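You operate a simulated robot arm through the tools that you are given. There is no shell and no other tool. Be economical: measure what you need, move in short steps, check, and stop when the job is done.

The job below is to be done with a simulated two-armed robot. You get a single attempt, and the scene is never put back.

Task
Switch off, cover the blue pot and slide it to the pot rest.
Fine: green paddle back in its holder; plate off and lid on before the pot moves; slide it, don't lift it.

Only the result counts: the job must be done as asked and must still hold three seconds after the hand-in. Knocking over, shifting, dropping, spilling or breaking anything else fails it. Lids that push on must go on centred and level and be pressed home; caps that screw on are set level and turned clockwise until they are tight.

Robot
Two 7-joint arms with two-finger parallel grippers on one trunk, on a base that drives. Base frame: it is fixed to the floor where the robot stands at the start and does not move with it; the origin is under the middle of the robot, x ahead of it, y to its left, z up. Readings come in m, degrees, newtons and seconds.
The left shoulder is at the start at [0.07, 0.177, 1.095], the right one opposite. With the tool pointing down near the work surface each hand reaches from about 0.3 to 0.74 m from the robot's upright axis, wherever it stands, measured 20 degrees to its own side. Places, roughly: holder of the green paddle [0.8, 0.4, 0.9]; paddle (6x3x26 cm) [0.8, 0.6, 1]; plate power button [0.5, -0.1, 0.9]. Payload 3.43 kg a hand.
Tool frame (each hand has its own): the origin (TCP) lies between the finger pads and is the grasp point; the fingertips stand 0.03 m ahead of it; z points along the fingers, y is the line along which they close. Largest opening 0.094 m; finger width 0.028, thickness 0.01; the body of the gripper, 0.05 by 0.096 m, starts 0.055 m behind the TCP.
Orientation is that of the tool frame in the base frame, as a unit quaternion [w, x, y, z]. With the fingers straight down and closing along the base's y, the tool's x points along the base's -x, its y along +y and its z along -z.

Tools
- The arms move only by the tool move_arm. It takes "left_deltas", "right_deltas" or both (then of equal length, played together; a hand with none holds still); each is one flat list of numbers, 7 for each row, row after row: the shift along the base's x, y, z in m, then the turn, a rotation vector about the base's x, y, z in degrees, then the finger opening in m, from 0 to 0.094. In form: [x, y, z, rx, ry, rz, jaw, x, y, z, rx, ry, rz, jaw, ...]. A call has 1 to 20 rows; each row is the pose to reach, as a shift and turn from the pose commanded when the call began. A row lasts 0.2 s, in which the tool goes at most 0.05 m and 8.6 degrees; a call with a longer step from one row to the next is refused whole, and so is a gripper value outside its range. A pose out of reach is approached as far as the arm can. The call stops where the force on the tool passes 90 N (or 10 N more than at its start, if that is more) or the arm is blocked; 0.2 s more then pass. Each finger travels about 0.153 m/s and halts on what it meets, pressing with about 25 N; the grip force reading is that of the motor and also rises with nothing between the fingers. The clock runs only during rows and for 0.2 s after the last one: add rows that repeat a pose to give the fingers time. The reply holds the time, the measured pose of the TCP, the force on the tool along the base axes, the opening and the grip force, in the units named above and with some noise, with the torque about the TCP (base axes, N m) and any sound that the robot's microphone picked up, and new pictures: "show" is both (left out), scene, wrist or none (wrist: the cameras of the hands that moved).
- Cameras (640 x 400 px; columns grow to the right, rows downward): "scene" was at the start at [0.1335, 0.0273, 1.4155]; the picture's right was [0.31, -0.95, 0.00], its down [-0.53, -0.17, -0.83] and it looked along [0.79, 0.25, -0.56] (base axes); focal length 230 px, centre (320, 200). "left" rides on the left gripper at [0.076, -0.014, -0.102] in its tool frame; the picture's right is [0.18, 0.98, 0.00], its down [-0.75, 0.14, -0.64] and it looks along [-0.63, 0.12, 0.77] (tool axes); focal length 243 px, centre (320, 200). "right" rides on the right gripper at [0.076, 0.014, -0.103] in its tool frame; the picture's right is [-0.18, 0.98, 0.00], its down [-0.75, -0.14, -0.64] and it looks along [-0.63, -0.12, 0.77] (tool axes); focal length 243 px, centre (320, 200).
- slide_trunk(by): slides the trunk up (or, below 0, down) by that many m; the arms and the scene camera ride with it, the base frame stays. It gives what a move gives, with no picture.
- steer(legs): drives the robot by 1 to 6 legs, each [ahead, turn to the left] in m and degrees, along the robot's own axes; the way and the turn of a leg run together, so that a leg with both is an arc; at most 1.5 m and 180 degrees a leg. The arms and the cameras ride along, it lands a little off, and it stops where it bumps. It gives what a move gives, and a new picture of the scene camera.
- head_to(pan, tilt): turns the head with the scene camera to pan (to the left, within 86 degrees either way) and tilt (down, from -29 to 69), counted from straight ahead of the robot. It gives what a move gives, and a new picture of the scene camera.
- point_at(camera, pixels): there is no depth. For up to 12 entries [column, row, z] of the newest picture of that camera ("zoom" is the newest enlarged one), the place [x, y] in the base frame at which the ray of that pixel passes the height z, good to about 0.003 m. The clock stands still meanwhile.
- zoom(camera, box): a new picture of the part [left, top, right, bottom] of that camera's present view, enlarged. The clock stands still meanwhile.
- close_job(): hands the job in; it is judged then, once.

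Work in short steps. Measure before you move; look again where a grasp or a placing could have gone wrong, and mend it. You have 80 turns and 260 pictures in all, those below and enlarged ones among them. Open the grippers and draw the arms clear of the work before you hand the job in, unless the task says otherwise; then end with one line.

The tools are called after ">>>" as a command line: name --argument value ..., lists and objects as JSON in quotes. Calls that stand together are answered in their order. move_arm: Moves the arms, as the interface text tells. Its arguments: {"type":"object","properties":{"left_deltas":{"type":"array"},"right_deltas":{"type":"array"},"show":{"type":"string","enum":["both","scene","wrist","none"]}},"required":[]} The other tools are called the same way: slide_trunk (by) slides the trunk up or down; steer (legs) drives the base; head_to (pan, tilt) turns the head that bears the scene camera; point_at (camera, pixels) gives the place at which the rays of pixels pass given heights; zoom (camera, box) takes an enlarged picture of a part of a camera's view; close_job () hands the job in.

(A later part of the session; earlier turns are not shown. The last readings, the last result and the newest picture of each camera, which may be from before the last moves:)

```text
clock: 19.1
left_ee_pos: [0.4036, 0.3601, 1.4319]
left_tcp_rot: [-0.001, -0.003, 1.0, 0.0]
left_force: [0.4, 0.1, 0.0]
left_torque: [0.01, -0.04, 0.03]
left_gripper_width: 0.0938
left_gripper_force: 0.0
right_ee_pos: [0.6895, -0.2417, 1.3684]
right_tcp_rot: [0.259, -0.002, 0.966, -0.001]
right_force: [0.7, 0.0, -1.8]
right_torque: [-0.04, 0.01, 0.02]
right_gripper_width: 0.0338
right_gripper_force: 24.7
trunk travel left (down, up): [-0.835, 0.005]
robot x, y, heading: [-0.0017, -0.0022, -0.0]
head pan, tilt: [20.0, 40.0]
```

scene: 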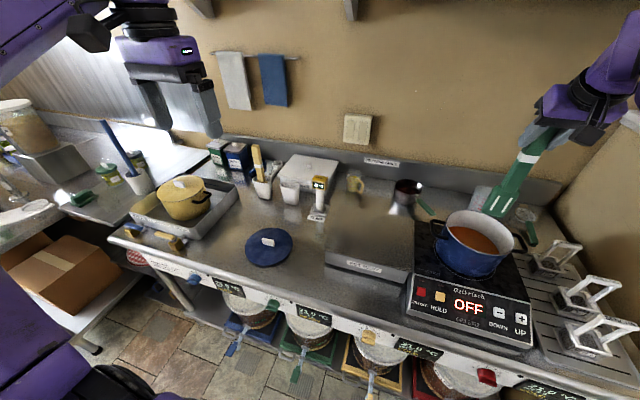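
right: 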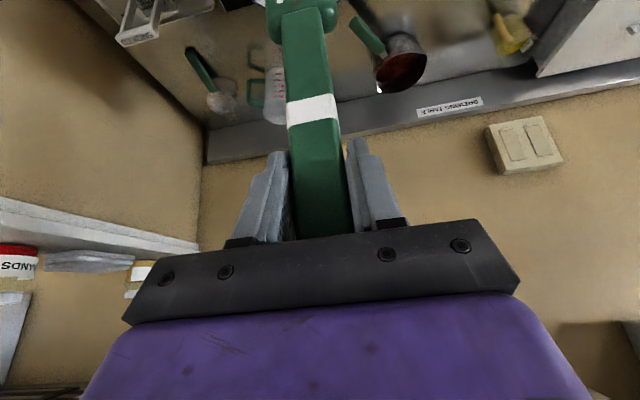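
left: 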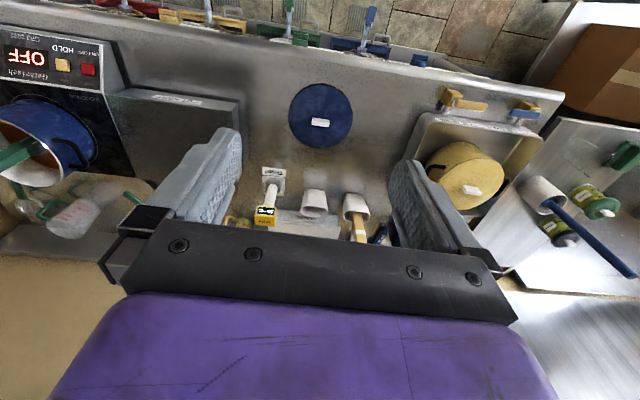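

Paddle is clear. I pull the right hand in for a compact sweep, then turn left and shift sideways toward the holder.

>>> move_arm --right_deltas '[-0.04, 0, 0.01, 0, 0, 0, 0, -0.08, 0, 0.02, 0, 0, 0, 0, -0.12, 0, 0.03, 0, 0, 0, 0, -0.16, 0, 0.03, 0, 0, 0, 0, -0.19, 0, 0.03, 0, 0, 0, 0]' --show "none"

>>> steer --legs '[[0, 45]]'

```text
clock: 20.4
left_ee_pos: [0.4019, 0.3594, 1.4334]
left_tcp_rot: [0.001, -0.003, 1.0, 0.001]
left_force: [-0.1, 0.3, 0.6]
left_torque: [0.01, -0.02, 0.01]
left_gripper_width: 0.0941
left_gripper_force: 0.1
right_ee_pos: [0.5005, -0.2431, 1.3993]
right_tcp_rot: [0.258, -0.001, 0.966, 0.0]
right_force: [0.0, -0.6, -1.3]
right_torque: [0.0, 0.0, 0.0]
right_gripper_width: 0.0338
right_gripper_force: 24.7
trunk travel left (down, up): [-0.835, 0.005]
robot x, y, heading: [-0.0003, 0.0041, -0.1]
head pan, tilt: [20.0, 40.0]
```

```text
clock: 22.8
left_ee_pos: [0.0246, 0.5389, 1.4328]
left_tcp_rot: [0.001, -0.39, 0.921, -0.001]
left_force: [0.4, -0.1, -0.1]
left_torque: [0.0, 0.01, 0.03]
left_gripper_width: 0.0943
left_gripper_force: 0.0
right_ee_pos: [0.5241, 0.1903, 1.3992]
right_tcp_rot: [0.239, -0.376, 0.89, 0.1]
right_force: [-0.7, -0.8, -1.3]
right_torque: [0.01, 0.03, -0.01]
right_gripper_width: 0.0338
right_gripper_force: 25.4
trunk travel left (down, up): [-0.835, 0.005]
robot x, y, heading: [0.0039, -0.0027, 45.5]
head pan, tilt: [20.0, 40.0]
```

scene: 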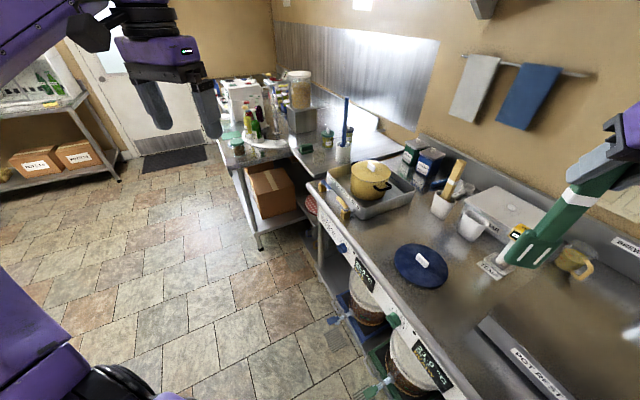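

The way left is open floor. I turn to 90°, drive 0.33, then turn back to heading ~20°.

>>> steer --legs '[[0, 44.5], [0.34, 0], [0, -70]]'

```text
clock: 30.2
left_ee_pos: [0.2807, 0.7994, 1.433]
left_tcp_rot: [0.0, -0.153, 0.988, 0.0]
left_force: [-0.1, 0.2, -0.2]
left_torque: [-0.01, -0.02, -0.01]
left_gripper_width: 0.0942
left_gripper_force: 0.0
right_ee_pos: [0.5551, 0.2551, 1.3993]
right_tcp_rot: [0.256, -0.148, 0.955, 0.039]
right_force: [0.5, 1.5, -1.1]
right_torque: [0.0, -0.02, -0.01]
right_gripper_width: 0.0338
right_gripper_force: 25.1
trunk travel left (down, up): [-0.835, 0.005]
robot x, y, heading: [-0.0001, 0.3339, 17.2]
head pan, tilt: [20.0, 40.0]
```

scene: 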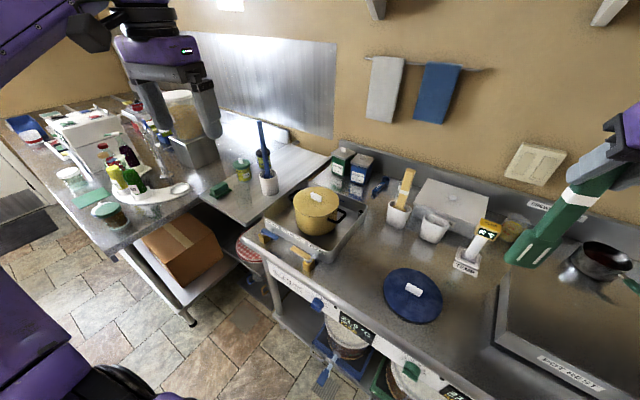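

At heading 17°, I edge forward 8 cm, then re-measure the holder.

>>> steer --legs '[[0.09, 0]]'

>>> head_to --pan -10 --tilt 42

>>> zoom --camera "scene" --box '[230, 80, 430, 220]'

```text
clock: 31.3
left_ee_pos: [0.3561, 0.8232, 1.437]
left_tcp_rot: [0.006, -0.152, 0.988, 0.001]
left_force: [-1.1, -0.7, 0.6]
left_torque: [0.0, -0.09, 0.01]
left_gripper_width: 0.0943
left_gripper_force: 0.0
right_ee_pos: [0.6303, 0.2775, 1.4041]
right_tcp_rot: [0.261, -0.146, 0.953, 0.039]
right_force: [-1.7, -0.8, -1.1]
right_torque: [0.01, -0.04, -0.03]
right_gripper_width: 0.0335
right_gripper_force: 25.2
trunk travel left (down, up): [-0.835, 0.005]
robot x, y, heading: [0.0912, 0.3615, 17.1]
head pan, tilt: [20.0, 40.0]
```

scene: 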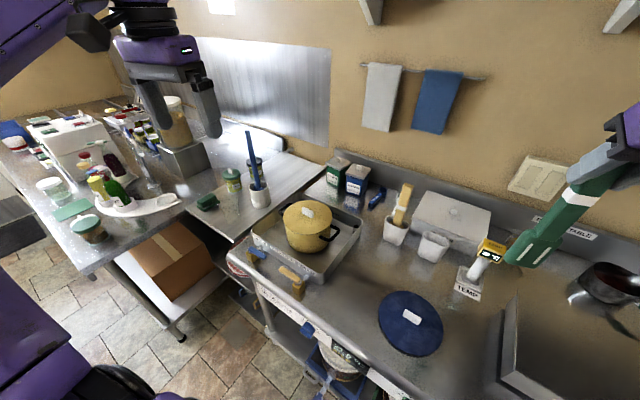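

```text
clock: 32.2
left_ee_pos: [0.3713, 0.8272, 1.4321]
left_tcp_rot: [0.0, -0.152, 0.988, 0.0]
left_force: [-0.3, 0.1, 0.0]
left_torque: [0.0, 0.05, -0.02]
left_gripper_width: 0.0941
left_gripper_force: 0.1
right_ee_pos: [0.6458, 0.2813, 1.4]
right_tcp_rot: [0.255, -0.146, 0.955, 0.038]
right_force: [0.5, 0.6, -1.7]
right_torque: [0.0, -0.02, -0.01]
right_gripper_width: 0.0336
right_gripper_force: 25.7
trunk travel left (down, up): [-0.835, 0.005]
robot x, y, heading: [0.0925, 0.3633, 17.3]
head pan, tilt: [-10.0, 42.0]
```

scene: 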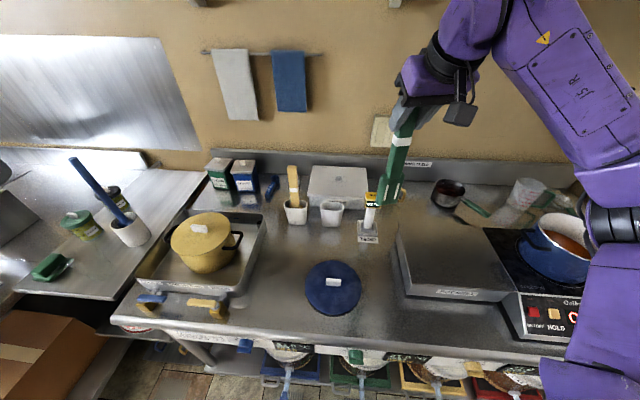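

```text
2.86 times, centred on (330, 150) of scene
```

zoom: 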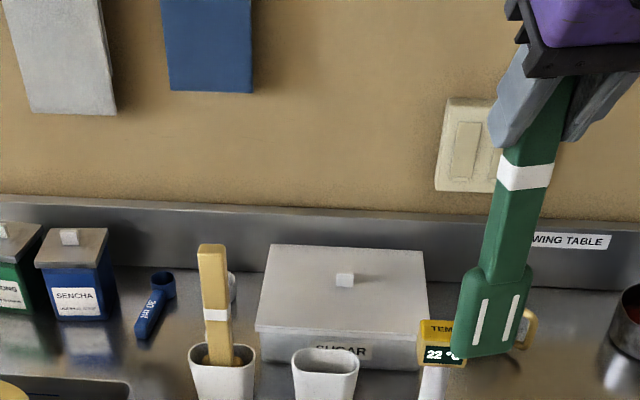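

Now measure the holder opening and the held paddle's blade end from this view.

>>> point_at --camera "scene" --pixels '[[320.2, 206, 0.98], [344, 205.3, 0.98], [332, 211.3, 0.98], [331.8, 201.8, 0.98], [386.7, 203.9, 1.18], [386.7, 203.9, 1.16], [376.2, 205, 1.18], [397.6, 202.5, 1.18], [402, 139.5, 1.36], [331, 226, 0.885]]'

>>> zoom --camera "right" --box '[0, 0, 640, 400]'

```text
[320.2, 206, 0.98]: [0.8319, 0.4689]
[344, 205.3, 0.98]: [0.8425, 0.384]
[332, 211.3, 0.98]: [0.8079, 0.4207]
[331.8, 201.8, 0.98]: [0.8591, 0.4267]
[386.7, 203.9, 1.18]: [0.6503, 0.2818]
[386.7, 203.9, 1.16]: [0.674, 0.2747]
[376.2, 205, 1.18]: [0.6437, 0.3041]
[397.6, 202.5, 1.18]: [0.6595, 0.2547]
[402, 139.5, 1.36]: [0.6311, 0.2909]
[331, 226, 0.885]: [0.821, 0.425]
```

```text
1.00 times, centred on (320, 200) of right (not enlarged: the box is as wide or as high as the picture)
```

zoom: 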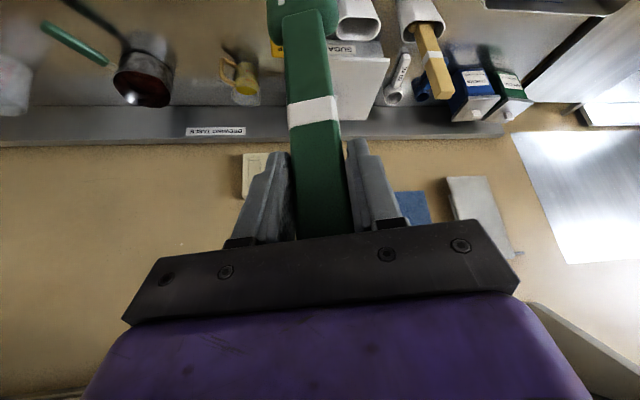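

Holder centre is [0.836,0.425], yaw 7°; blade is at yaw 17.5°, so I turn −10.5° and move over the holder, staying high.

>>> move_arm --right_deltas '[0.032, 0.024, 0, 0, 0, -2, 0, 0.064, 0.048, 0, 0, 0, -4, 0, 0.096, 0.072, 0, 0, 0, -6, 0, 0.128, 0.096, 0, 0, 0, -8, 0, 0.16, 0.12, -0.02, 0, 0, -10.3, 0, 0.187, 0.143, -0.05, 0, 0, -10.3, 0, 0.187, 0.143, -0.09, 0, 0, -10.3, 0, 0.187, 0.143, -0.13, 0, 0, -10.3, 0, 0.187, 0.143, -0.15, 0, 0, -10.3, 0, 0.187, 0.143, -0.15, 0, 0, -10.3, 0]'

>>> zoom --camera "scene" --box '[260, 120, 400, 240]'

>>> zoom --camera "right" --box '[200, 0, 440, 160]'

```text
clock: 34.4
left_ee_pos: [0.3688, 0.8266, 1.4329]
left_tcp_rot: [0.0, -0.152, 0.988, 0.0]
left_force: [1.0, -1.2, -0.4]
left_torque: [0.01, 0.01, 0.01]
left_gripper_width: 0.0939
left_gripper_force: 0.1
right_ee_pos: [0.8255, 0.4267, 1.2505]
right_tcp_rot: [0.258, -0.06, 0.964, 0.015]
right_force: [1.0, 0.4, -0.7]
right_torque: [-0.01, -0.02, 0.0]
right_gripper_width: 0.0337
right_gripper_force: 24.4
trunk travel left (down, up): [-0.835, 0.005]
robot x, y, heading: [0.0951, 0.3613, 17.6]
head pan, tilt: [-10.0, 42.0]
```

scene: 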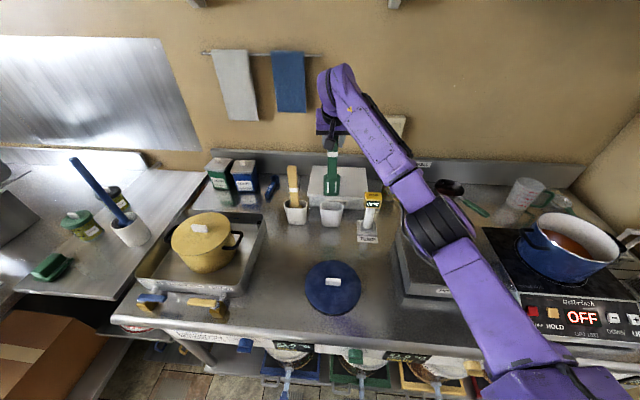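
right: 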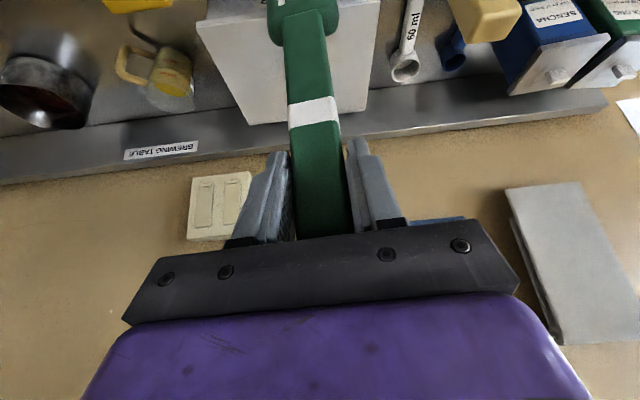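

```text
3.33 times, centred on (330, 180) of scene
```

zoom: 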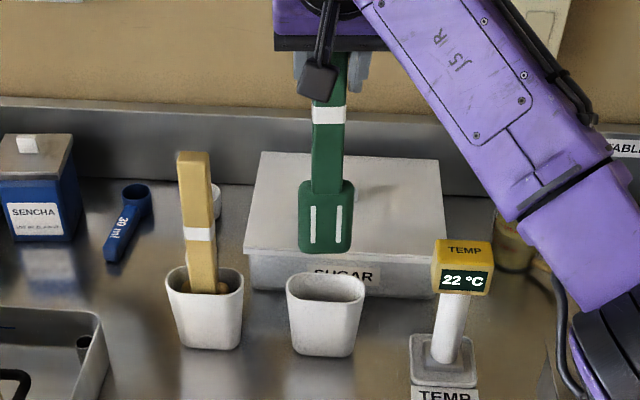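

```text
2.50 times, centred on (320, 80) of right
```

zoom: 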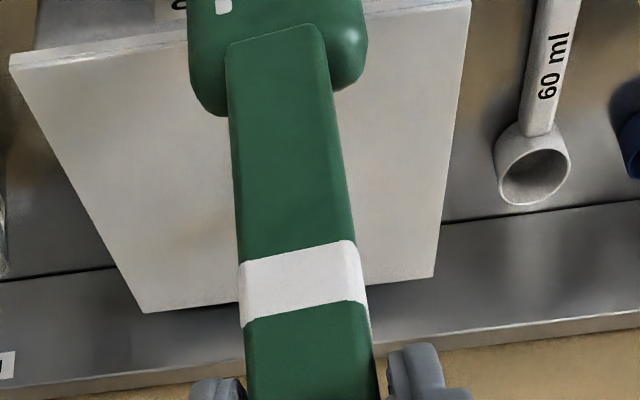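

Check blade-end position versus opening in this view.

>>> point_at --camera "scene" --pixels '[[331.5, 195.6, 1.033], [331.5, 195.6, 1.02], [324, 194, 1.033], [339.4, 194, 1.033], [331.5, 222.5, 0.98], [319.8, 207, 0.98], [343.8, 207, 0.98], [331.5, 211, 0.98], [331.5, 201.8, 0.98]]'

```text
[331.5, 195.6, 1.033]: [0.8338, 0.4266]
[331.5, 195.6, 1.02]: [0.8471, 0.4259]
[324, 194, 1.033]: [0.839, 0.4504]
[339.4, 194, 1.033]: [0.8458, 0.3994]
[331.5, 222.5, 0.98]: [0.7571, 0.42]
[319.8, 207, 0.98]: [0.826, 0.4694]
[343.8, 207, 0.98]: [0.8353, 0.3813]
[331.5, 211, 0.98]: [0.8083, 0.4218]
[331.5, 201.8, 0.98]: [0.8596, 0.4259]
```

Blade end appears centred in y and perhaps ~7 mm too far in x. I lower to just above the rim, where height ambiguity vanishes, and compare.

>>> move_arm --right_deltas '[-0.003, 0, -0.02, 0, 0, 0, 0, -0.005, 0, -0.04, 0, 0, 0, 0, -0.005, 0, -0.04, 0, 0, 0, 0]' --show "none"

>>> zoom --camera "scene" --box '[290, 150, 370, 240]'

```text
clock: 35.2
left_ee_pos: [0.3674, 0.8269, 1.4334]
left_tcp_rot: [0.0, -0.152, 0.988, 0.0]
left_force: [-0.1, 0.4, 0.2]
left_torque: [0.01, 0.01, -0.03]
left_gripper_width: 0.094
left_gripper_force: 0.1
right_ee_pos: [0.8228, 0.4252, 1.2105]
right_tcp_rot: [0.258, -0.06, 0.964, 0.015]
right_force: [0.4, 0.1, -1.9]
right_torque: [0.02, 0.01, 0.04]
right_gripper_width: 0.0339
right_gripper_force: 24.9
trunk travel left (down, up): [-0.835, 0.005]
robot x, y, heading: [0.089, 0.3583, 17.4]
head pan, tilt: [-10.0, 42.0]
```

```text
4.44 times, centred on (330, 195) of scene
```

zoom: 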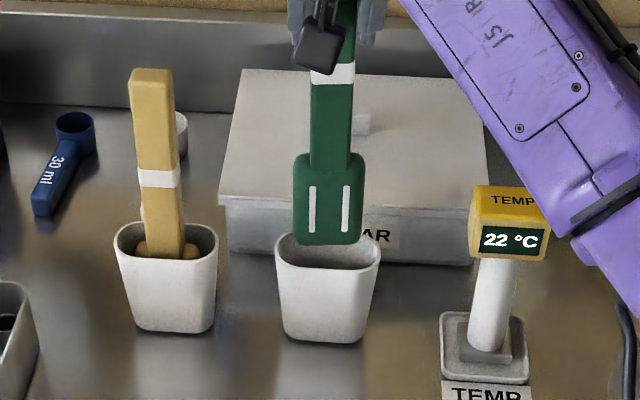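

Blade's front bottom edge (row 245) sits over the far half of the opening (rows 237–268); shift 8 mm toward the robot and lower a little, watching force.

>>> move_arm --right_deltas '[-0.008, 0, 0, 0, 0, 0, 0, -0.008, 0, -0.012, 0, 0, 0, 0, -0.008, 0, -0.024, 0, 0, 0, 0, -0.008, 0, -0.024, 0, 0, 0, 0]' --show "none"

>>> zoom --camera "scene" --box '[290, 150, 370, 240]'

```text
clock: 36.2
left_ee_pos: [0.3652, 0.8258, 1.4338]
left_tcp_rot: [0.002, -0.152, 0.988, 0.0]
left_force: [0.2, -0.2, 0.4]
left_torque: [-0.01, 0.01, 0.03]
left_gripper_width: 0.094
left_gripper_force: 0.1
right_ee_pos: [0.8156, 0.4239, 1.1886]
right_tcp_rot: [0.26, -0.061, 0.964, 0.016]
right_force: [0.8, -1.8, 16.8]
right_torque: [0.03, 0.0, 0.0]
right_gripper_width: 0.0341
right_gripper_force: 24.9
trunk travel left (down, up): [-0.835, 0.005]
robot x, y, heading: [0.092, 0.3654, 17.1]
head pan, tilt: [-10.0, 42.0]
```

```text
4.44 times, centred on (330, 195) of scene
```

zoom: 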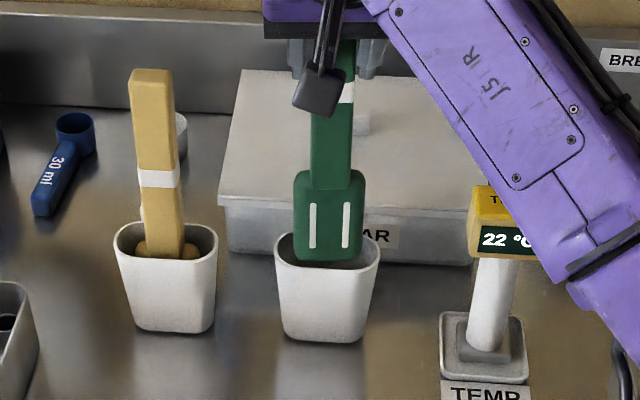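

Contact (17 N) on a rim. I back off a centimetre upward and check the paddle's tilt: band at zoom row ~93 and blade end at row 261.

>>> move_arm --right_deltas '[0, 0, 0.014, 0, 0, 0, 0, 0, 0, 0.02, 0, 0, 0, 0, 0, 0, 0.02, 0, 0, 0, 0]' --show "both"

>>> zoom --camera "scene" --box '[290, 150, 370, 240]'

```text
clock: 37.0
left_ee_pos: [0.3677, 0.8265, 1.4324]
left_tcp_rot: [0.001, -0.152, 0.988, 0.0]
left_force: [-0.2, -0.5, 0.2]
left_torque: [-0.02, -0.02, 0.0]
left_gripper_width: 0.0937
left_gripper_force: 0.1
right_ee_pos: [0.8178, 0.4251, 1.2055]
right_tcp_rot: [0.259, -0.06, 0.964, 0.015]
right_force: [0.2, -0.4, -0.7]
right_torque: [0.01, 0.02, 0.04]
right_gripper_width: 0.0336
right_gripper_force: 24.7
trunk travel left (down, up): [-0.835, 0.005]
robot x, y, heading: [0.0898, 0.3625, 17.0]
head pan, tilt: [-10.0, 42.0]
```

scene: 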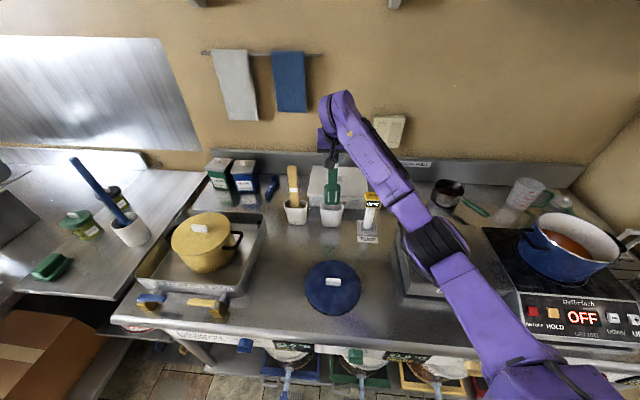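
right: 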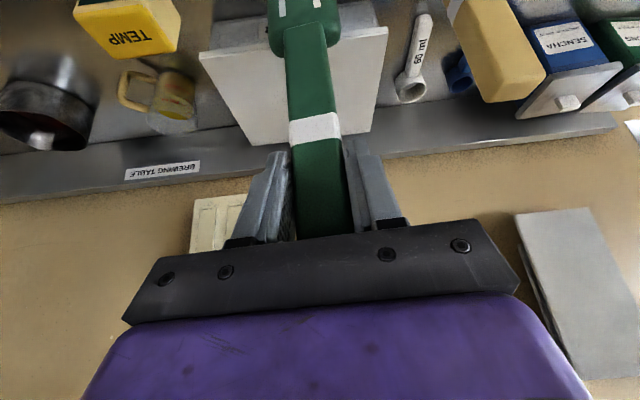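

```text
4.44 times, centred on (330, 195) of scene
```

zoom: 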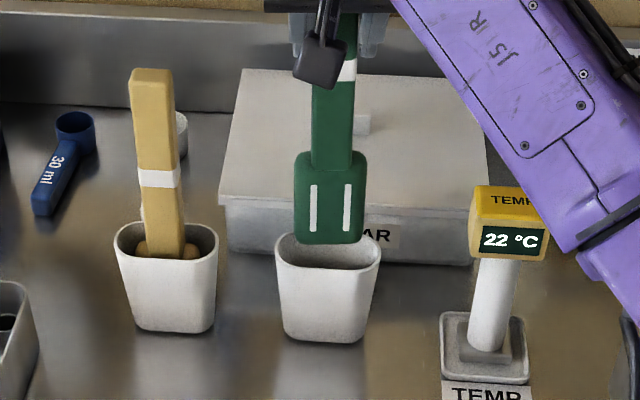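

>>> point_at --camera "scene" --pixels '[[335.4, 165.7, 1.15], [335.4, 165.7, 1.18], [331.8, 204.9, 0.98], [331.8, 204.9, 1.0], [331.8, 184, 1.07], [331.8, 184, 1.09]]'

>>> point_at --camera "right" --pixels '[[315, 128, 1.15], [315, 128, 1.18], [308, 52, 1.07], [308, 52, 1.09]]'

>>> zoom --camera "right" --box '[220, 0, 420, 250]'

```text
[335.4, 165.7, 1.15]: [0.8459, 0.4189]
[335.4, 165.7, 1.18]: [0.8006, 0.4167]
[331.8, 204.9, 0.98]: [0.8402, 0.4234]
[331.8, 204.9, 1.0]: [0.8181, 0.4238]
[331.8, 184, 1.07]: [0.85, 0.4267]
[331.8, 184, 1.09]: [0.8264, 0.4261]
```

```text
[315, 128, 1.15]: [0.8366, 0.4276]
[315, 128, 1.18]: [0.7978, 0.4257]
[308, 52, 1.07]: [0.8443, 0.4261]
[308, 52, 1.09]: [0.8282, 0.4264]
```

```text
1.60 times, centred on (320, 125) of right
```

zoom: 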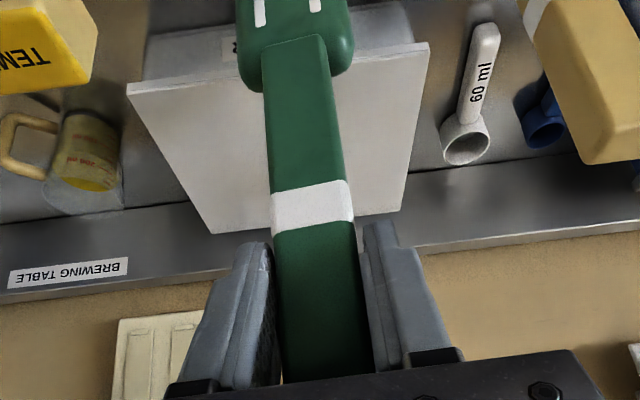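

The paddle's end leans ~5° outward, so the blade's back touched the far rim. I straighten it (+5° about y), compensate x, and re-look above the rim.

>>> move_arm --right_deltas '[0.006, 0, 0, 0, 2.5, 0, 0, 0.013, 0, -0.002, 0, 5, 0, 0, 0.013, 0, -0.004, 0, 5, 0, 0]' --show "none"

>>> zoom --camera "scene" --box '[300, 160, 360, 230]'

```text
clock: 37.8
left_ee_pos: [0.3681, 0.8262, 1.4332]
left_tcp_rot: [0.002, -0.152, 0.988, 0.0]
left_force: [0.1, 0.5, 1.6]
left_torque: [-0.05, -0.01, -0.01]
left_gripper_width: 0.094
left_gripper_force: 0.0
right_ee_pos: [0.8296, 0.4241, 1.2024]
right_tcp_rot: [0.216, -0.06, 0.974, 0.018]
right_force: [-0.2, -0.4, -1.0]
right_torque: [-0.01, 0.0, -0.01]
right_gripper_width: 0.0337
right_gripper_force: 25.3
trunk travel left (down, up): [-0.835, 0.005]
robot x, y, heading: [0.0858, 0.3651, 17.3]
head pan, tilt: [-10.0, 42.0]
```

```text
5.71 times, centred on (330, 195) of scene
```

zoom: 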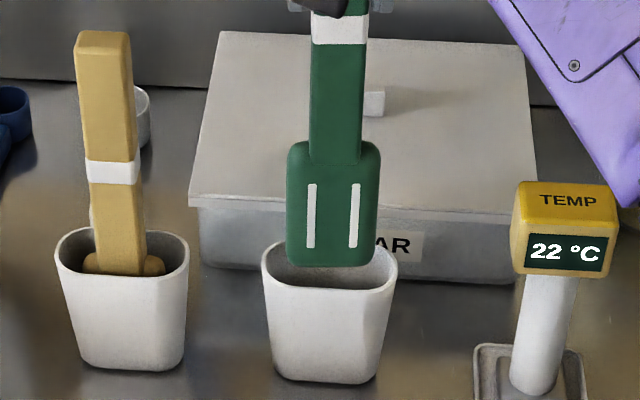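

Predicted end row at rim level is ~281, just inside the near rim (~285). Lower slowly.

>>> move_arm --right_deltas '[0, 0, -0.012, 0, 0, 0, 0, 0, 0, -0.022, 0, 0, 0, 0, 0, 0, -0.03, 0, 0, 0, 0, 0, 0, -0.03, 0, 0, 0, 0]' --show "none"

>>> zoom --camera "scene" --box '[300, 160, 360, 230]'

```text
clock: 38.8
left_ee_pos: [0.3642, 0.8265, 1.433]
left_tcp_rot: [0.001, -0.152, 0.988, -0.001]
left_force: [0.4, -0.1, 1.3]
left_torque: [-0.02, 0.01, -0.03]
left_gripper_width: 0.094
left_gripper_force: 0.1
right_ee_pos: [0.8274, 0.4221, 1.1729]
right_tcp_rot: [0.219, -0.059, 0.974, 0.018]
right_force: [2.9, 0.6, 16.1]
right_torque: [0.06, -0.35, 0.01]
right_gripper_width: 0.0338
right_gripper_force: 24.9
trunk travel left (down, up): [-0.835, 0.005]
robot x, y, heading: [0.0906, 0.3633, 17.3]
head pan, tilt: [-10.0, 42.0]
```

```text
5.71 times, centred on (330, 195) of scene
```

zoom: 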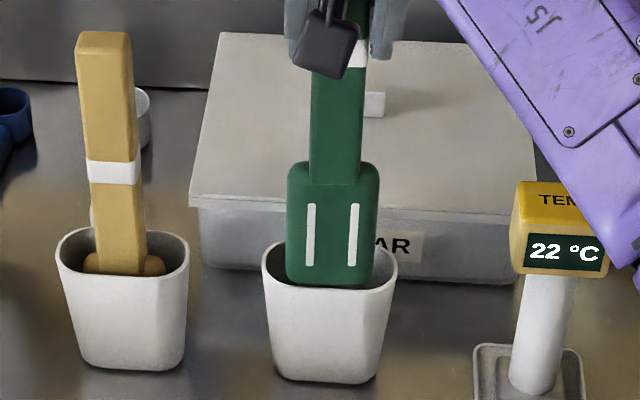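

Force and torque (dx≈−0.014) indicate the front edge is on the near rim. Raise, shift +9 mm in x, lower again.

>>> move_arm --right_deltas '[0, 0, 0.015, 0, 0, 0, 0, 0.009, 0, 0.015, 0, 0, 0, 0, 0.009, 0, 0.003, 0, 0, 0, 0, 0.009, 0, -0.008, 0, 0, 0, 0, 0.009, 0, -0.016, 0, 0, 0, 0, 0.009, 0, -0.016, 0, 0, 0, 0]' --show "none"

>>> zoom --camera "scene" --box '[300, 160, 360, 230]'

```text
clock: 40.2
left_ee_pos: [0.3684, 0.826, 1.4326]
left_tcp_rot: [0.001, -0.152, 0.988, 0.0]
left_force: [0.0, -0.5, 0.3]
left_torque: [-0.01, -0.03, 0.03]
left_gripper_width: 0.0941
left_gripper_force: 0.0
right_ee_pos: [0.8376, 0.4233, 1.1551]
right_tcp_rot: [0.216, -0.06, 0.974, 0.018]
right_force: [0.0, 1.1, -2.4]
right_torque: [0.01, -0.01, 0.02]
right_gripper_width: 0.0338
right_gripper_force: 24.7
trunk travel left (down, up): [-0.835, 0.005]
robot x, y, heading: [0.0886, 0.3622, 17.5]
head pan, tilt: [-10.0, 42.0]
```

```text
5.71 times, centred on (330, 195) of scene
```

zoom: 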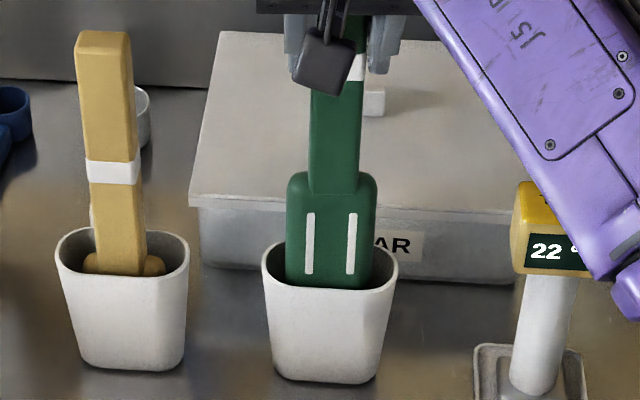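

It's inside, no contact force. Continue down until it rests.

>>> move_arm --right_deltas '[0, 0, -0.012, 0, 0, 0, 0, 0, 0, -0.024, 0, 0, 0, 0, 0, 0, -0.036, 0, 0, 0, 0, 0, 0, -0.048, 0, 0, 0, 0, 0, 0, -0.048, 0, 0, 0, 0]' --show "none"

>>> zoom --camera "scene" --box '[290, 150, 370, 240]'

```text
clock: 41.4
left_ee_pos: [0.3684, 0.8265, 1.4314]
left_tcp_rot: [0.0, -0.152, 0.988, -0.001]
left_force: [0.4, -0.6, 1.1]
left_torque: [-0.01, -0.01, 0.0]
left_gripper_width: 0.094
left_gripper_force: 0.0
right_ee_pos: [0.8347, 0.4136, 1.1176]
right_tcp_rot: [0.213, -0.066, 0.975, 0.015]
right_force: [1.7, -0.3, -0.2]
right_torque: [0.01, -0.41, -0.09]
right_gripper_width: 0.0337
right_gripper_force: 25.1
right hand out of reach, approached as far as the arm can: row 2, 3, 4, 5
trunk travel left (down, up): [-0.835, 0.005]
robot x, y, heading: [0.0909, 0.3652, 17.2]
head pan, tilt: [-10.0, 42.0]
```

```text
4.44 times, centred on (330, 195) of scene
```

zoom: 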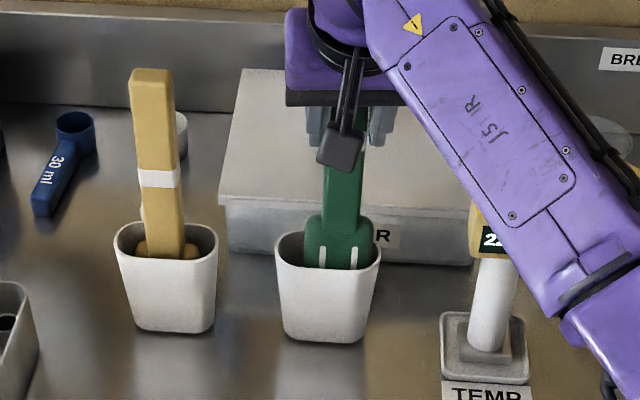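

The arm is out of reach downward with the trunk this high, so I lower the trunk 2 cm, which carries the paddle down.

>>> slide_trunk --by -0.02

>>> zoom --camera "scene" --box '[290, 150, 370, 240]'

```text
clock: 42.1
left_ee_pos: [0.3693, 0.8269, 1.4121]
left_tcp_rot: [0.0, -0.152, 0.988, 0.0]
left_force: [-0.3, 0.6, 0.4]
left_torque: [-0.01, 0.0, 0.02]
left_gripper_width: 0.0939
left_gripper_force: 0.1
right_ee_pos: [0.8343, 0.4131, 1.0972]
right_tcp_rot: [0.211, -0.066, 0.975, 0.015]
right_force: [3.6, 1.8, -2.2]
right_torque: [0.11, -0.64, -0.12]
right_gripper_width: 0.0335
right_gripper_force: 25.2
trunk travel left (down, up): [-0.815, 0.025]
robot x, y, heading: [0.0891, 0.3654, 17.4]
head pan, tilt: [-10.0, 42.0]
```

```text
4.44 times, centred on (330, 195) of scene
```

zoom: 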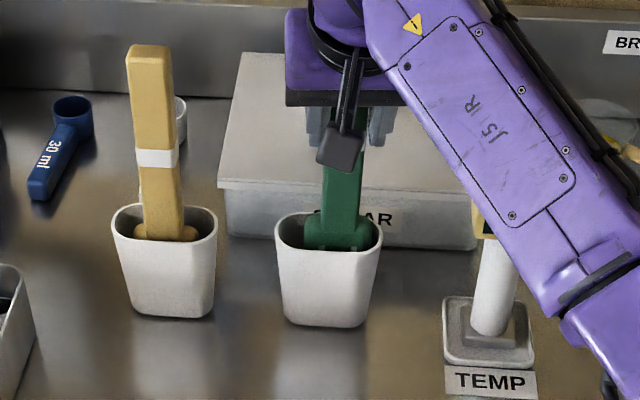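

Nearly seated, like the yellow one. Lower another 1 cm and check the force.

>>> slide_trunk --by -0.01

```text
clock: 42.7
left_ee_pos: [0.3694, 0.8263, 1.4035]
left_tcp_rot: [0.0, -0.153, 0.988, 0.0]
left_force: [-0.2, 0.3, -0.4]
left_torque: [-0.04, 0.0, -0.02]
left_gripper_width: 0.0941
left_gripper_force: 0.1
right_ee_pos: [0.8339, 0.4136, 1.0877]
right_tcp_rot: [0.212, -0.066, 0.975, 0.016]
right_force: [3.3, 1.7, -2.3]
right_torque: [0.31, -0.48, -0.12]
right_gripper_width: 0.0339
right_gripper_force: 25.2
trunk travel left (down, up): [-0.805, 0.035]
robot x, y, heading: [0.0918, 0.364, 17.4]
head pan, tilt: [-10.0, 42.0]
```

>>> slide_trunk --by -0.01

>>> zoom --camera "scene" --box '[290, 150, 370, 240]'

```text
clock: 43.3
left_ee_pos: [0.3675, 0.8273, 1.3939]
left_tcp_rot: [0.001, -0.152, 0.988, 0.0]
left_force: [0.2, -0.3, -0.3]
left_torque: [0.08, -0.03, -0.02]
left_gripper_width: 0.0942
left_gripper_force: 0.0
right_ee_pos: [0.8333, 0.4138, 1.0781]
right_tcp_rot: [0.214, -0.066, 0.975, 0.015]
right_force: [1.8, 1.4, 4.4]
right_torque: [0.12, -0.46, -0.04]
right_gripper_width: 0.0335
right_gripper_force: 24.9
trunk travel left (down, up): [-0.795, 0.045]
robot x, y, heading: [0.0883, 0.3584, 17.3]
head pan, tilt: [-10.0, 42.0]
```

```text
4.44 times, centred on (330, 195) of scene
```

zoom: 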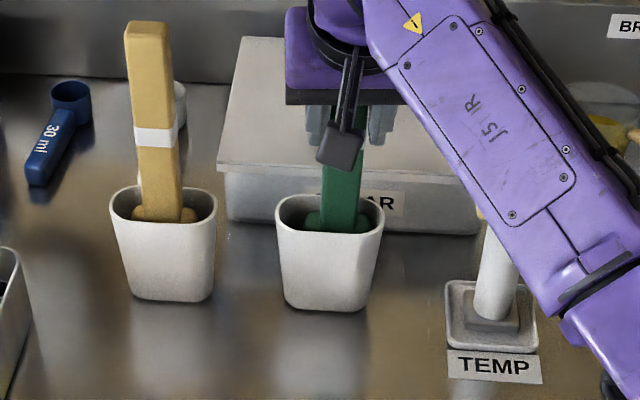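

It rests on the cup's floor (+4 N). Release and retreat along the tool axis.

>>> move_arm --right_deltas '[0, 0, 0, 0, 0, 0, 0.07, 0, 0, 0, 0, 0, 0, 0.07, -0.017, -0.002, 0.036, 0, 0, 0, 0.07, -0.034, -0.004, 0.072, 0, 0, 0, 0.07, -0.051, -0.006, 0.108, 0, 0, 0, 0.07, -0.068, -0.008, 0.145, 0, 0, 0, 0.07, -0.1, -0.01, 0.18, 0, 5, 0, 0.07, -0.14, -0.02, 0.2, 0, 10, 0, 0.07, -0.18, -0.03, 0.21, 0, 15, 0, 0.07, -0.22, -0.03, 0.21, 0, 20, 0, 0.07, -0.25, -0.03, 0.21, 0, 25, 0, 0.07]'

>>> zoom --camera "scene" --box '[250, 120, 400, 240]'

```text
clock: 45.7
left_ee_pos: [0.3674, 0.8266, 1.3916]
left_tcp_rot: [0.001, -0.152, 0.988, -0.001]
left_force: [0.3, -0.6, -0.4]
left_torque: [0.02, 0.02, 0.03]
left_gripper_width: 0.0939
left_gripper_force: 0.0
right_ee_pos: [0.6118, 0.3793, 1.2997]
right_tcp_rot: [-0.004, -0.062, 0.998, 0.029]
right_force: [-0.4, 0.0, -0.2]
right_torque: [0.01, 0.0, 0.0]
right_gripper_width: 0.07
right_gripper_force: 0.0
right hand out of reach, approached as far as the arm can: row 10, 11
trunk travel left (down, up): [-0.795, 0.045]
robot x, y, heading: [0.0935, 0.3634, 17.4]
head pan, tilt: [-10.0, 42.0]
```

scene: 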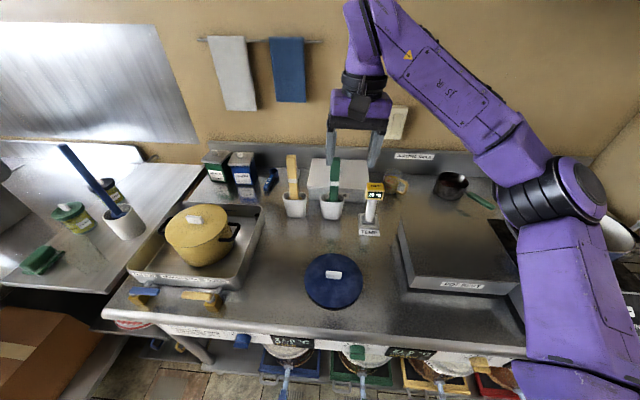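
right: 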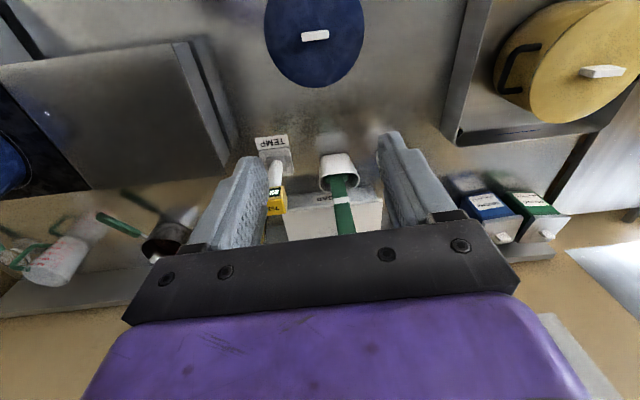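

```text
3.33 times, centred on (325, 180) of scene
```

zoom: 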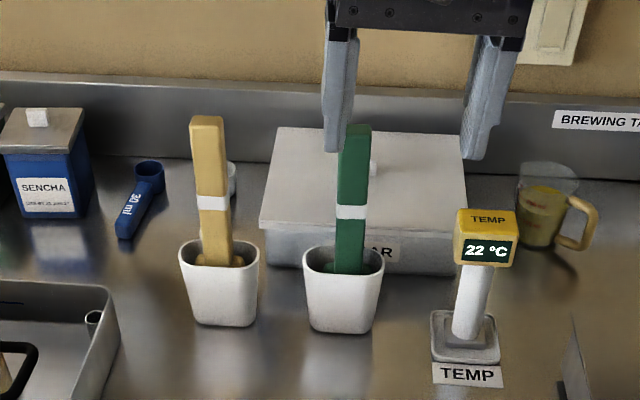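

Green paddle stands in its holder like the yellow one. Next the lid: I lower the trunk 0.12 for reach and look at the knob.

>>> slide_trunk --by -0.12

>>> head_to --pan -12 --tilt 55

>>> zoom --camera "scene" --box '[280, 130, 400, 230]'

>>> zoom --camera "right" --box '[240, 0, 400, 100]'

```text
clock: 47.2
left_ee_pos: [0.3678, 0.8258, 1.2725]
left_tcp_rot: [0.001, -0.153, 0.988, 0.0]
left_force: [-0.1, 0.0, 1.4]
left_torque: [-0.01, -0.01, 0.01]
left_gripper_width: 0.0938
left_gripper_force: 0.0
right_ee_pos: [0.6114, 0.3779, 1.1782]
right_tcp_rot: [-0.004, -0.061, 0.998, 0.029]
right_force: [-0.4, 0.4, 1.0]
right_torque: [-0.01, -0.01, 0.01]
right_gripper_width: 0.07
right_gripper_force: 0.0
trunk travel left (down, up): [-0.675, 0.165]
robot x, y, heading: [0.0895, 0.3605, 17.6]
head pan, tilt: [-10.0, 42.0]
```

```text
clock: 47.9
left_ee_pos: [0.3675, 0.8258, 1.2738]
left_tcp_rot: [0.001, -0.152, 0.988, 0.0]
left_force: [0.2, 0.2, -0.2]
left_torque: [0.02, -0.01, -0.01]
left_gripper_width: 0.094
left_gripper_force: 0.1
right_ee_pos: [0.6116, 0.3777, 1.1793]
right_tcp_rot: [-0.003, -0.062, 0.998, 0.029]
right_force: [-0.8, 0.7, -0.2]
right_torque: [0.03, 0.0, -0.02]
right_gripper_width: 0.0696
right_gripper_force: 0.0
trunk travel left (down, up): [-0.675, 0.165]
robot x, y, heading: [0.0865, 0.3623, 17.3]
head pan, tilt: [-12.0, 55.0]
```

scene: 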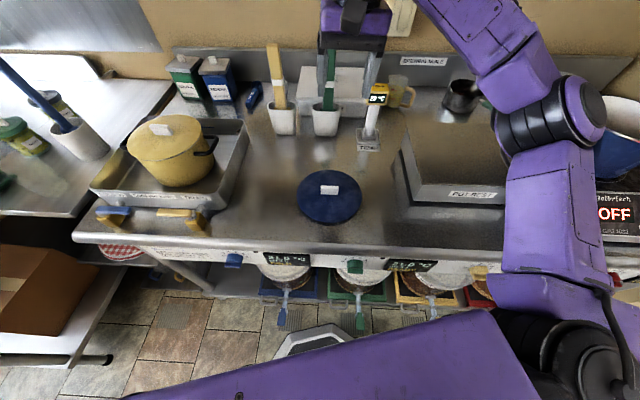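

```text
4.00 times, centred on (340, 180) of scene
```

zoom: 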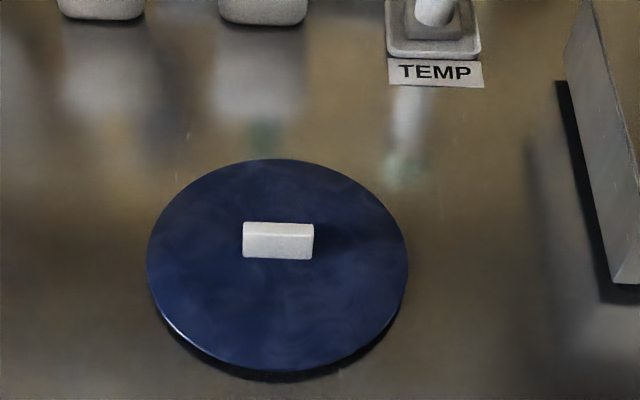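

```text
4.00 times, centred on (320, 50) of right
```

zoom: 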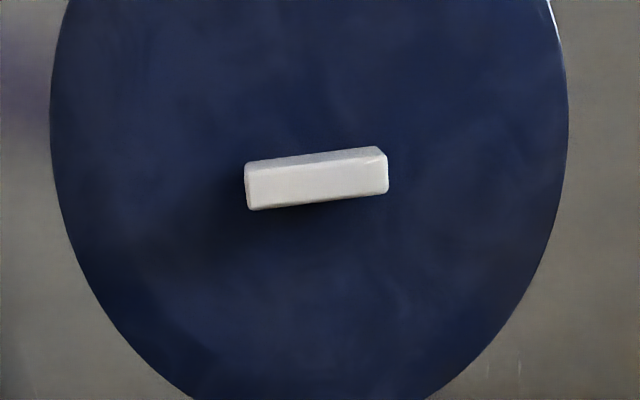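

I measure the knob through both enlarged views.

>>> point_at --camera "zoom" --pixels '[[247, 188, 0.92], [388, 172, 0.92], [318, 180, 0.92], [318, 180, 0.9], [318, 180, 0.94], [320, 155, 0.92], [50, 120, 0.895], [568, 120, 0.895]]'

>>> point_at --camera "scene" --pixels '[[329.5, 187.5, 0.92], [329.5, 187.5, 0.9], [329.5, 187.5, 0.94], [320.8, 187.5, 0.92], [338.2, 187.5, 0.92], [329.5, 194.3, 0.9], [297, 196, 0.89], [362, 196, 0.89], [329, 170, 0.89], [329, 222, 0.89], [316, 330, 0.2], [316, 326, 0.3]]'

```text
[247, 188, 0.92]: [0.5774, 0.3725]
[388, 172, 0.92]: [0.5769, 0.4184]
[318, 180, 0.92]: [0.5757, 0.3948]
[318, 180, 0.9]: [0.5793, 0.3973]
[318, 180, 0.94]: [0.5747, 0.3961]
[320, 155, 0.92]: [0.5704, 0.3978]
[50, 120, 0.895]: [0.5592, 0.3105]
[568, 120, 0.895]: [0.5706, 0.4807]
```

```text
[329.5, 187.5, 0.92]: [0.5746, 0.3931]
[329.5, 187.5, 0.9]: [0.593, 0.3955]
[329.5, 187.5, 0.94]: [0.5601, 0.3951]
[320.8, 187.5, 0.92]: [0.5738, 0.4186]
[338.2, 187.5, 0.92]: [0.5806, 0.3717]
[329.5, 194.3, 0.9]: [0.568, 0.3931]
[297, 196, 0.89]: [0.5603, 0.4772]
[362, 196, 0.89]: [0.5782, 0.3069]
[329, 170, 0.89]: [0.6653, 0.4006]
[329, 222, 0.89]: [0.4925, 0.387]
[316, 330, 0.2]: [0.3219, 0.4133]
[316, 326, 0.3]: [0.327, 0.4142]
```

Knob: top z≈0.92, centre [0.576,0.394], long axis along y (4.6 cm). I turn the tool ~83° so it closes across the thin side, while moving above the knob.

>>> move_arm --right_deltas '[-0.004, 0.002, -0.01, 0, 0, -8.3, 0.07, -0.008, 0.004, -0.02, 0, 0, -16.6, 0.07, -0.012, 0.006, -0.03, 0, 0, -24.9, 0.07, -0.016, 0.008, -0.04, 0, 0, -33.2, 0.07, -0.02, 0.01, -0.05, 0, 0, -41.5, 0.07, -0.024, 0.012, -0.06, 0, 0, -49.8, 0.07, -0.028, 0.014, -0.07, 0, 0, -58.1, 0.07, -0.032, 0.015, -0.09, 0, 0, -66.4, 0.07, -0.035, 0.017, -0.11, 0, 0, -74.7, 0.07, -0.035, 0.017, -0.13, 0, 0, -83, 0.07, -0.035, 0.017, -0.15, 0, 0, -91, 0.07, -0.035, 0.017, -0.15, 0, 0, -97, 0.07, -0.035, 0.017, -0.15, 0, 0, -97, 0.07]'

```text
clock: 50.7
left_ee_pos: [0.3665, 0.8237, 1.2751]
left_tcp_rot: [0.0, -0.152, 0.988, 0.002]
left_force: [0.0, -0.6, 1.1]
left_torque: [0.04, -0.01, -0.02]
left_gripper_width: 0.0942
left_gripper_force: 0.1
right_ee_pos: [0.7787, 0.1232, 1.2341]
right_tcp_rot: [0.046, 0.568, 0.822, 0.003]
right_force: [0.2, -0.9, -0.4]
right_torque: [0.02, 0.01, 0.02]
right_gripper_width: 0.0697
right_gripper_force: 0.0
right hand out of reach, approached as far as the arm can: row 1, 2, 3, 4, 5, 6, 7, 8, 9, 10, 11, 12, 13
trunk travel left (down, up): [-0.675, 0.165]
robot x, y, heading: [0.091, 0.3654, 17.4]
head pan, tilt: [-12.0, 55.0]
```

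scene: 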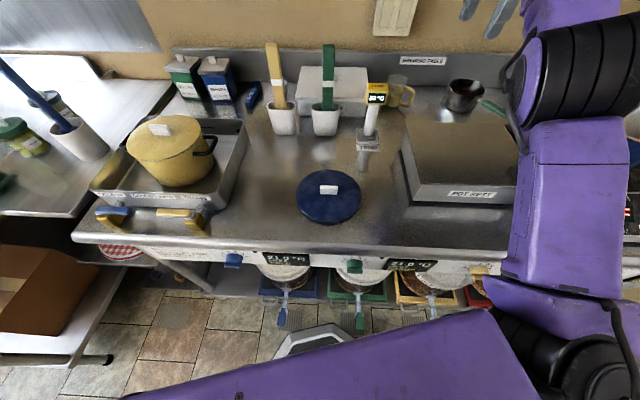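
right: 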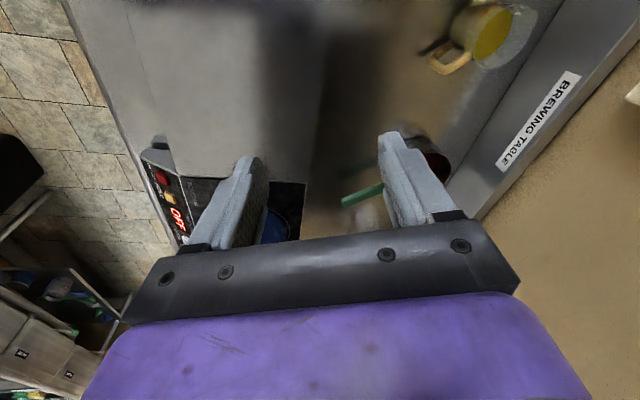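

The cross-body pose was out of the arm's reach (nothing touched). I rotate the wrist back and return to a comfortable pose, then back the robot away for better geometry.

>>> move_arm --right_deltas '[-0.008, 0.01, 0.004, 0, 0, 8, 0.07, -0.016, 0.02, 0.008, 0, 0, 16, 0.07, -0.024, 0.03, 0.01, 0, 0, 24, 0.07, -0.032, 0.04, 0.012, 0, 0, 32, 0.07, -0.04, 0.05, 0.014, 0, 0, 40, 0.07, -0.048, 0.06, 0.016, 0, 0, 48, 0.07, -0.056, 0.07, 0.018, 0, 0, 56, 0.07, -0.064, 0.08, 0.02, 0, 0, 64, 0.07, -0.072, 0.09, 0.02, 0, 0, 72, 0.07, -0.08, 0.1, 0.02, 0, 0, 79, 0.07, -0.08, 0.1, 0.02, 0, 0, 79, 0.07]' --show "none"

>>> steer --legs '[[-0.1, 0]]'

```text
clock: 53.1
left_ee_pos: [0.3701, 0.8281, 1.2715]
left_tcp_rot: [0.001, -0.152, 0.988, 0.001]
left_force: [0.6, -0.1, 0.1]
left_torque: [0.01, 0.03, 0.02]
left_gripper_width: 0.094
left_gripper_force: 0.3
right_ee_pos: [0.6954, 0.2302, 1.2711]
right_tcp_rot: [0.034, -0.087, 0.995, 0.033]
right_force: [0.0, 0.2, -0.1]
right_torque: [-0.03, 0.02, -0.02]
right_gripper_width: 0.0699
right_gripper_force: 0.1
right hand out of reach, approached as far as the arm can: row 1, 2, 3, 4, 5, 6
trunk travel left (down, up): [-0.675, 0.165]
robot x, y, heading: [0.0896, 0.3641, 17.3]
head pan, tilt: [-12.0, 55.0]
```

```text
clock: 54.3
left_ee_pos: [0.2717, 0.7987, 1.2724]
left_tcp_rot: [0.0, -0.154, 0.988, 0.0]
left_force: [-0.4, 0.3, 0.5]
left_torque: [0.01, -0.02, -0.03]
left_gripper_width: 0.094
left_gripper_force: 0.1
right_ee_pos: [0.5998, 0.2015, 1.2731]
right_tcp_rot: [0.035, -0.088, 0.995, 0.031]
right_force: [1.2, 0.0, 0.1]
right_torque: [-0.03, 0.0, 0.01]
right_gripper_width: 0.07
right_gripper_force: 0.0
trunk travel left (down, up): [-0.675, 0.165]
robot x, y, heading: [-0.005, 0.3351, 17.7]
head pan, tilt: [-12.0, 55.0]
```

scene: 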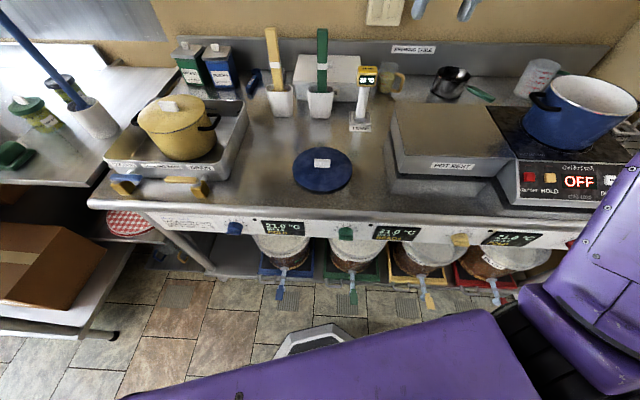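

Now I level the tool (5° tilt) and move above the knob with the tool closing along y (across the bar's 4.6 cm ends).

>>> move_arm --right_deltas '[-0.004, 0.03, -0.025, -0.6, 0.6, -1.7, 0.08, -0.008, 0.06, -0.055, -1.3, 1.2, -3.4, 0.08, -0.012, 0.09, -0.085, -2, 1.9, -5, 0.08, -0.016, 0.12, -0.115, -2.6, 2.5, -6.7, 0.08, -0.02, 0.15, -0.145, -3.3, 3.1, -8.4, 0.08, -0.024, 0.175, -0.18, -3.9, 3.7, -10, 0.08, -0.024, 0.193, -0.22, -3.9, 3.7, -10, 0.08, -0.024, 0.193, -0.24, -3.9, 3.7, -10, 0.08, -0.024, 0.193, -0.24, -3.9, 3.7, -10, 0.08]'

```text
clock: 56.3
left_ee_pos: [0.2715, 0.7975, 1.2718]
left_tcp_rot: [0.001, -0.155, 0.988, 0.0]
left_force: [-0.4, 0.1, -0.8]
left_torque: [-0.01, -0.03, -0.03]
left_gripper_width: 0.0939
left_gripper_force: 0.2
right_ee_pos: [0.6168, 0.3882, 1.078]
right_tcp_rot: [0.0, -0.003, 1.0, -0.004]
right_force: [-0.3, -0.1, 0.8]
right_torque: [0.01, -0.02, -0.01]
right_gripper_width: 0.0799
right_gripper_force: 0.0
right hand out of reach, approached as far as the arm can: row 6, 7, 8, 9
trunk travel left (down, up): [-0.675, 0.165]
robot x, y, heading: [-0.0026, 0.3314, 17.6]
head pan, tilt: [-12.0, 55.0]
```

scene: 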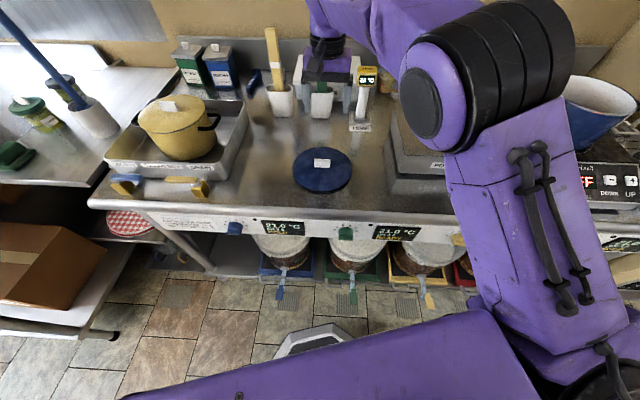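
right: 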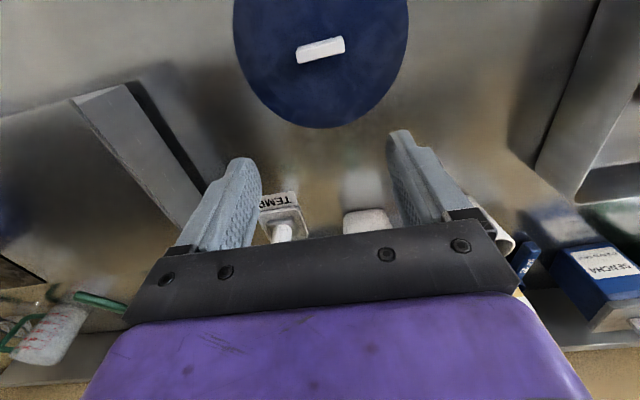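

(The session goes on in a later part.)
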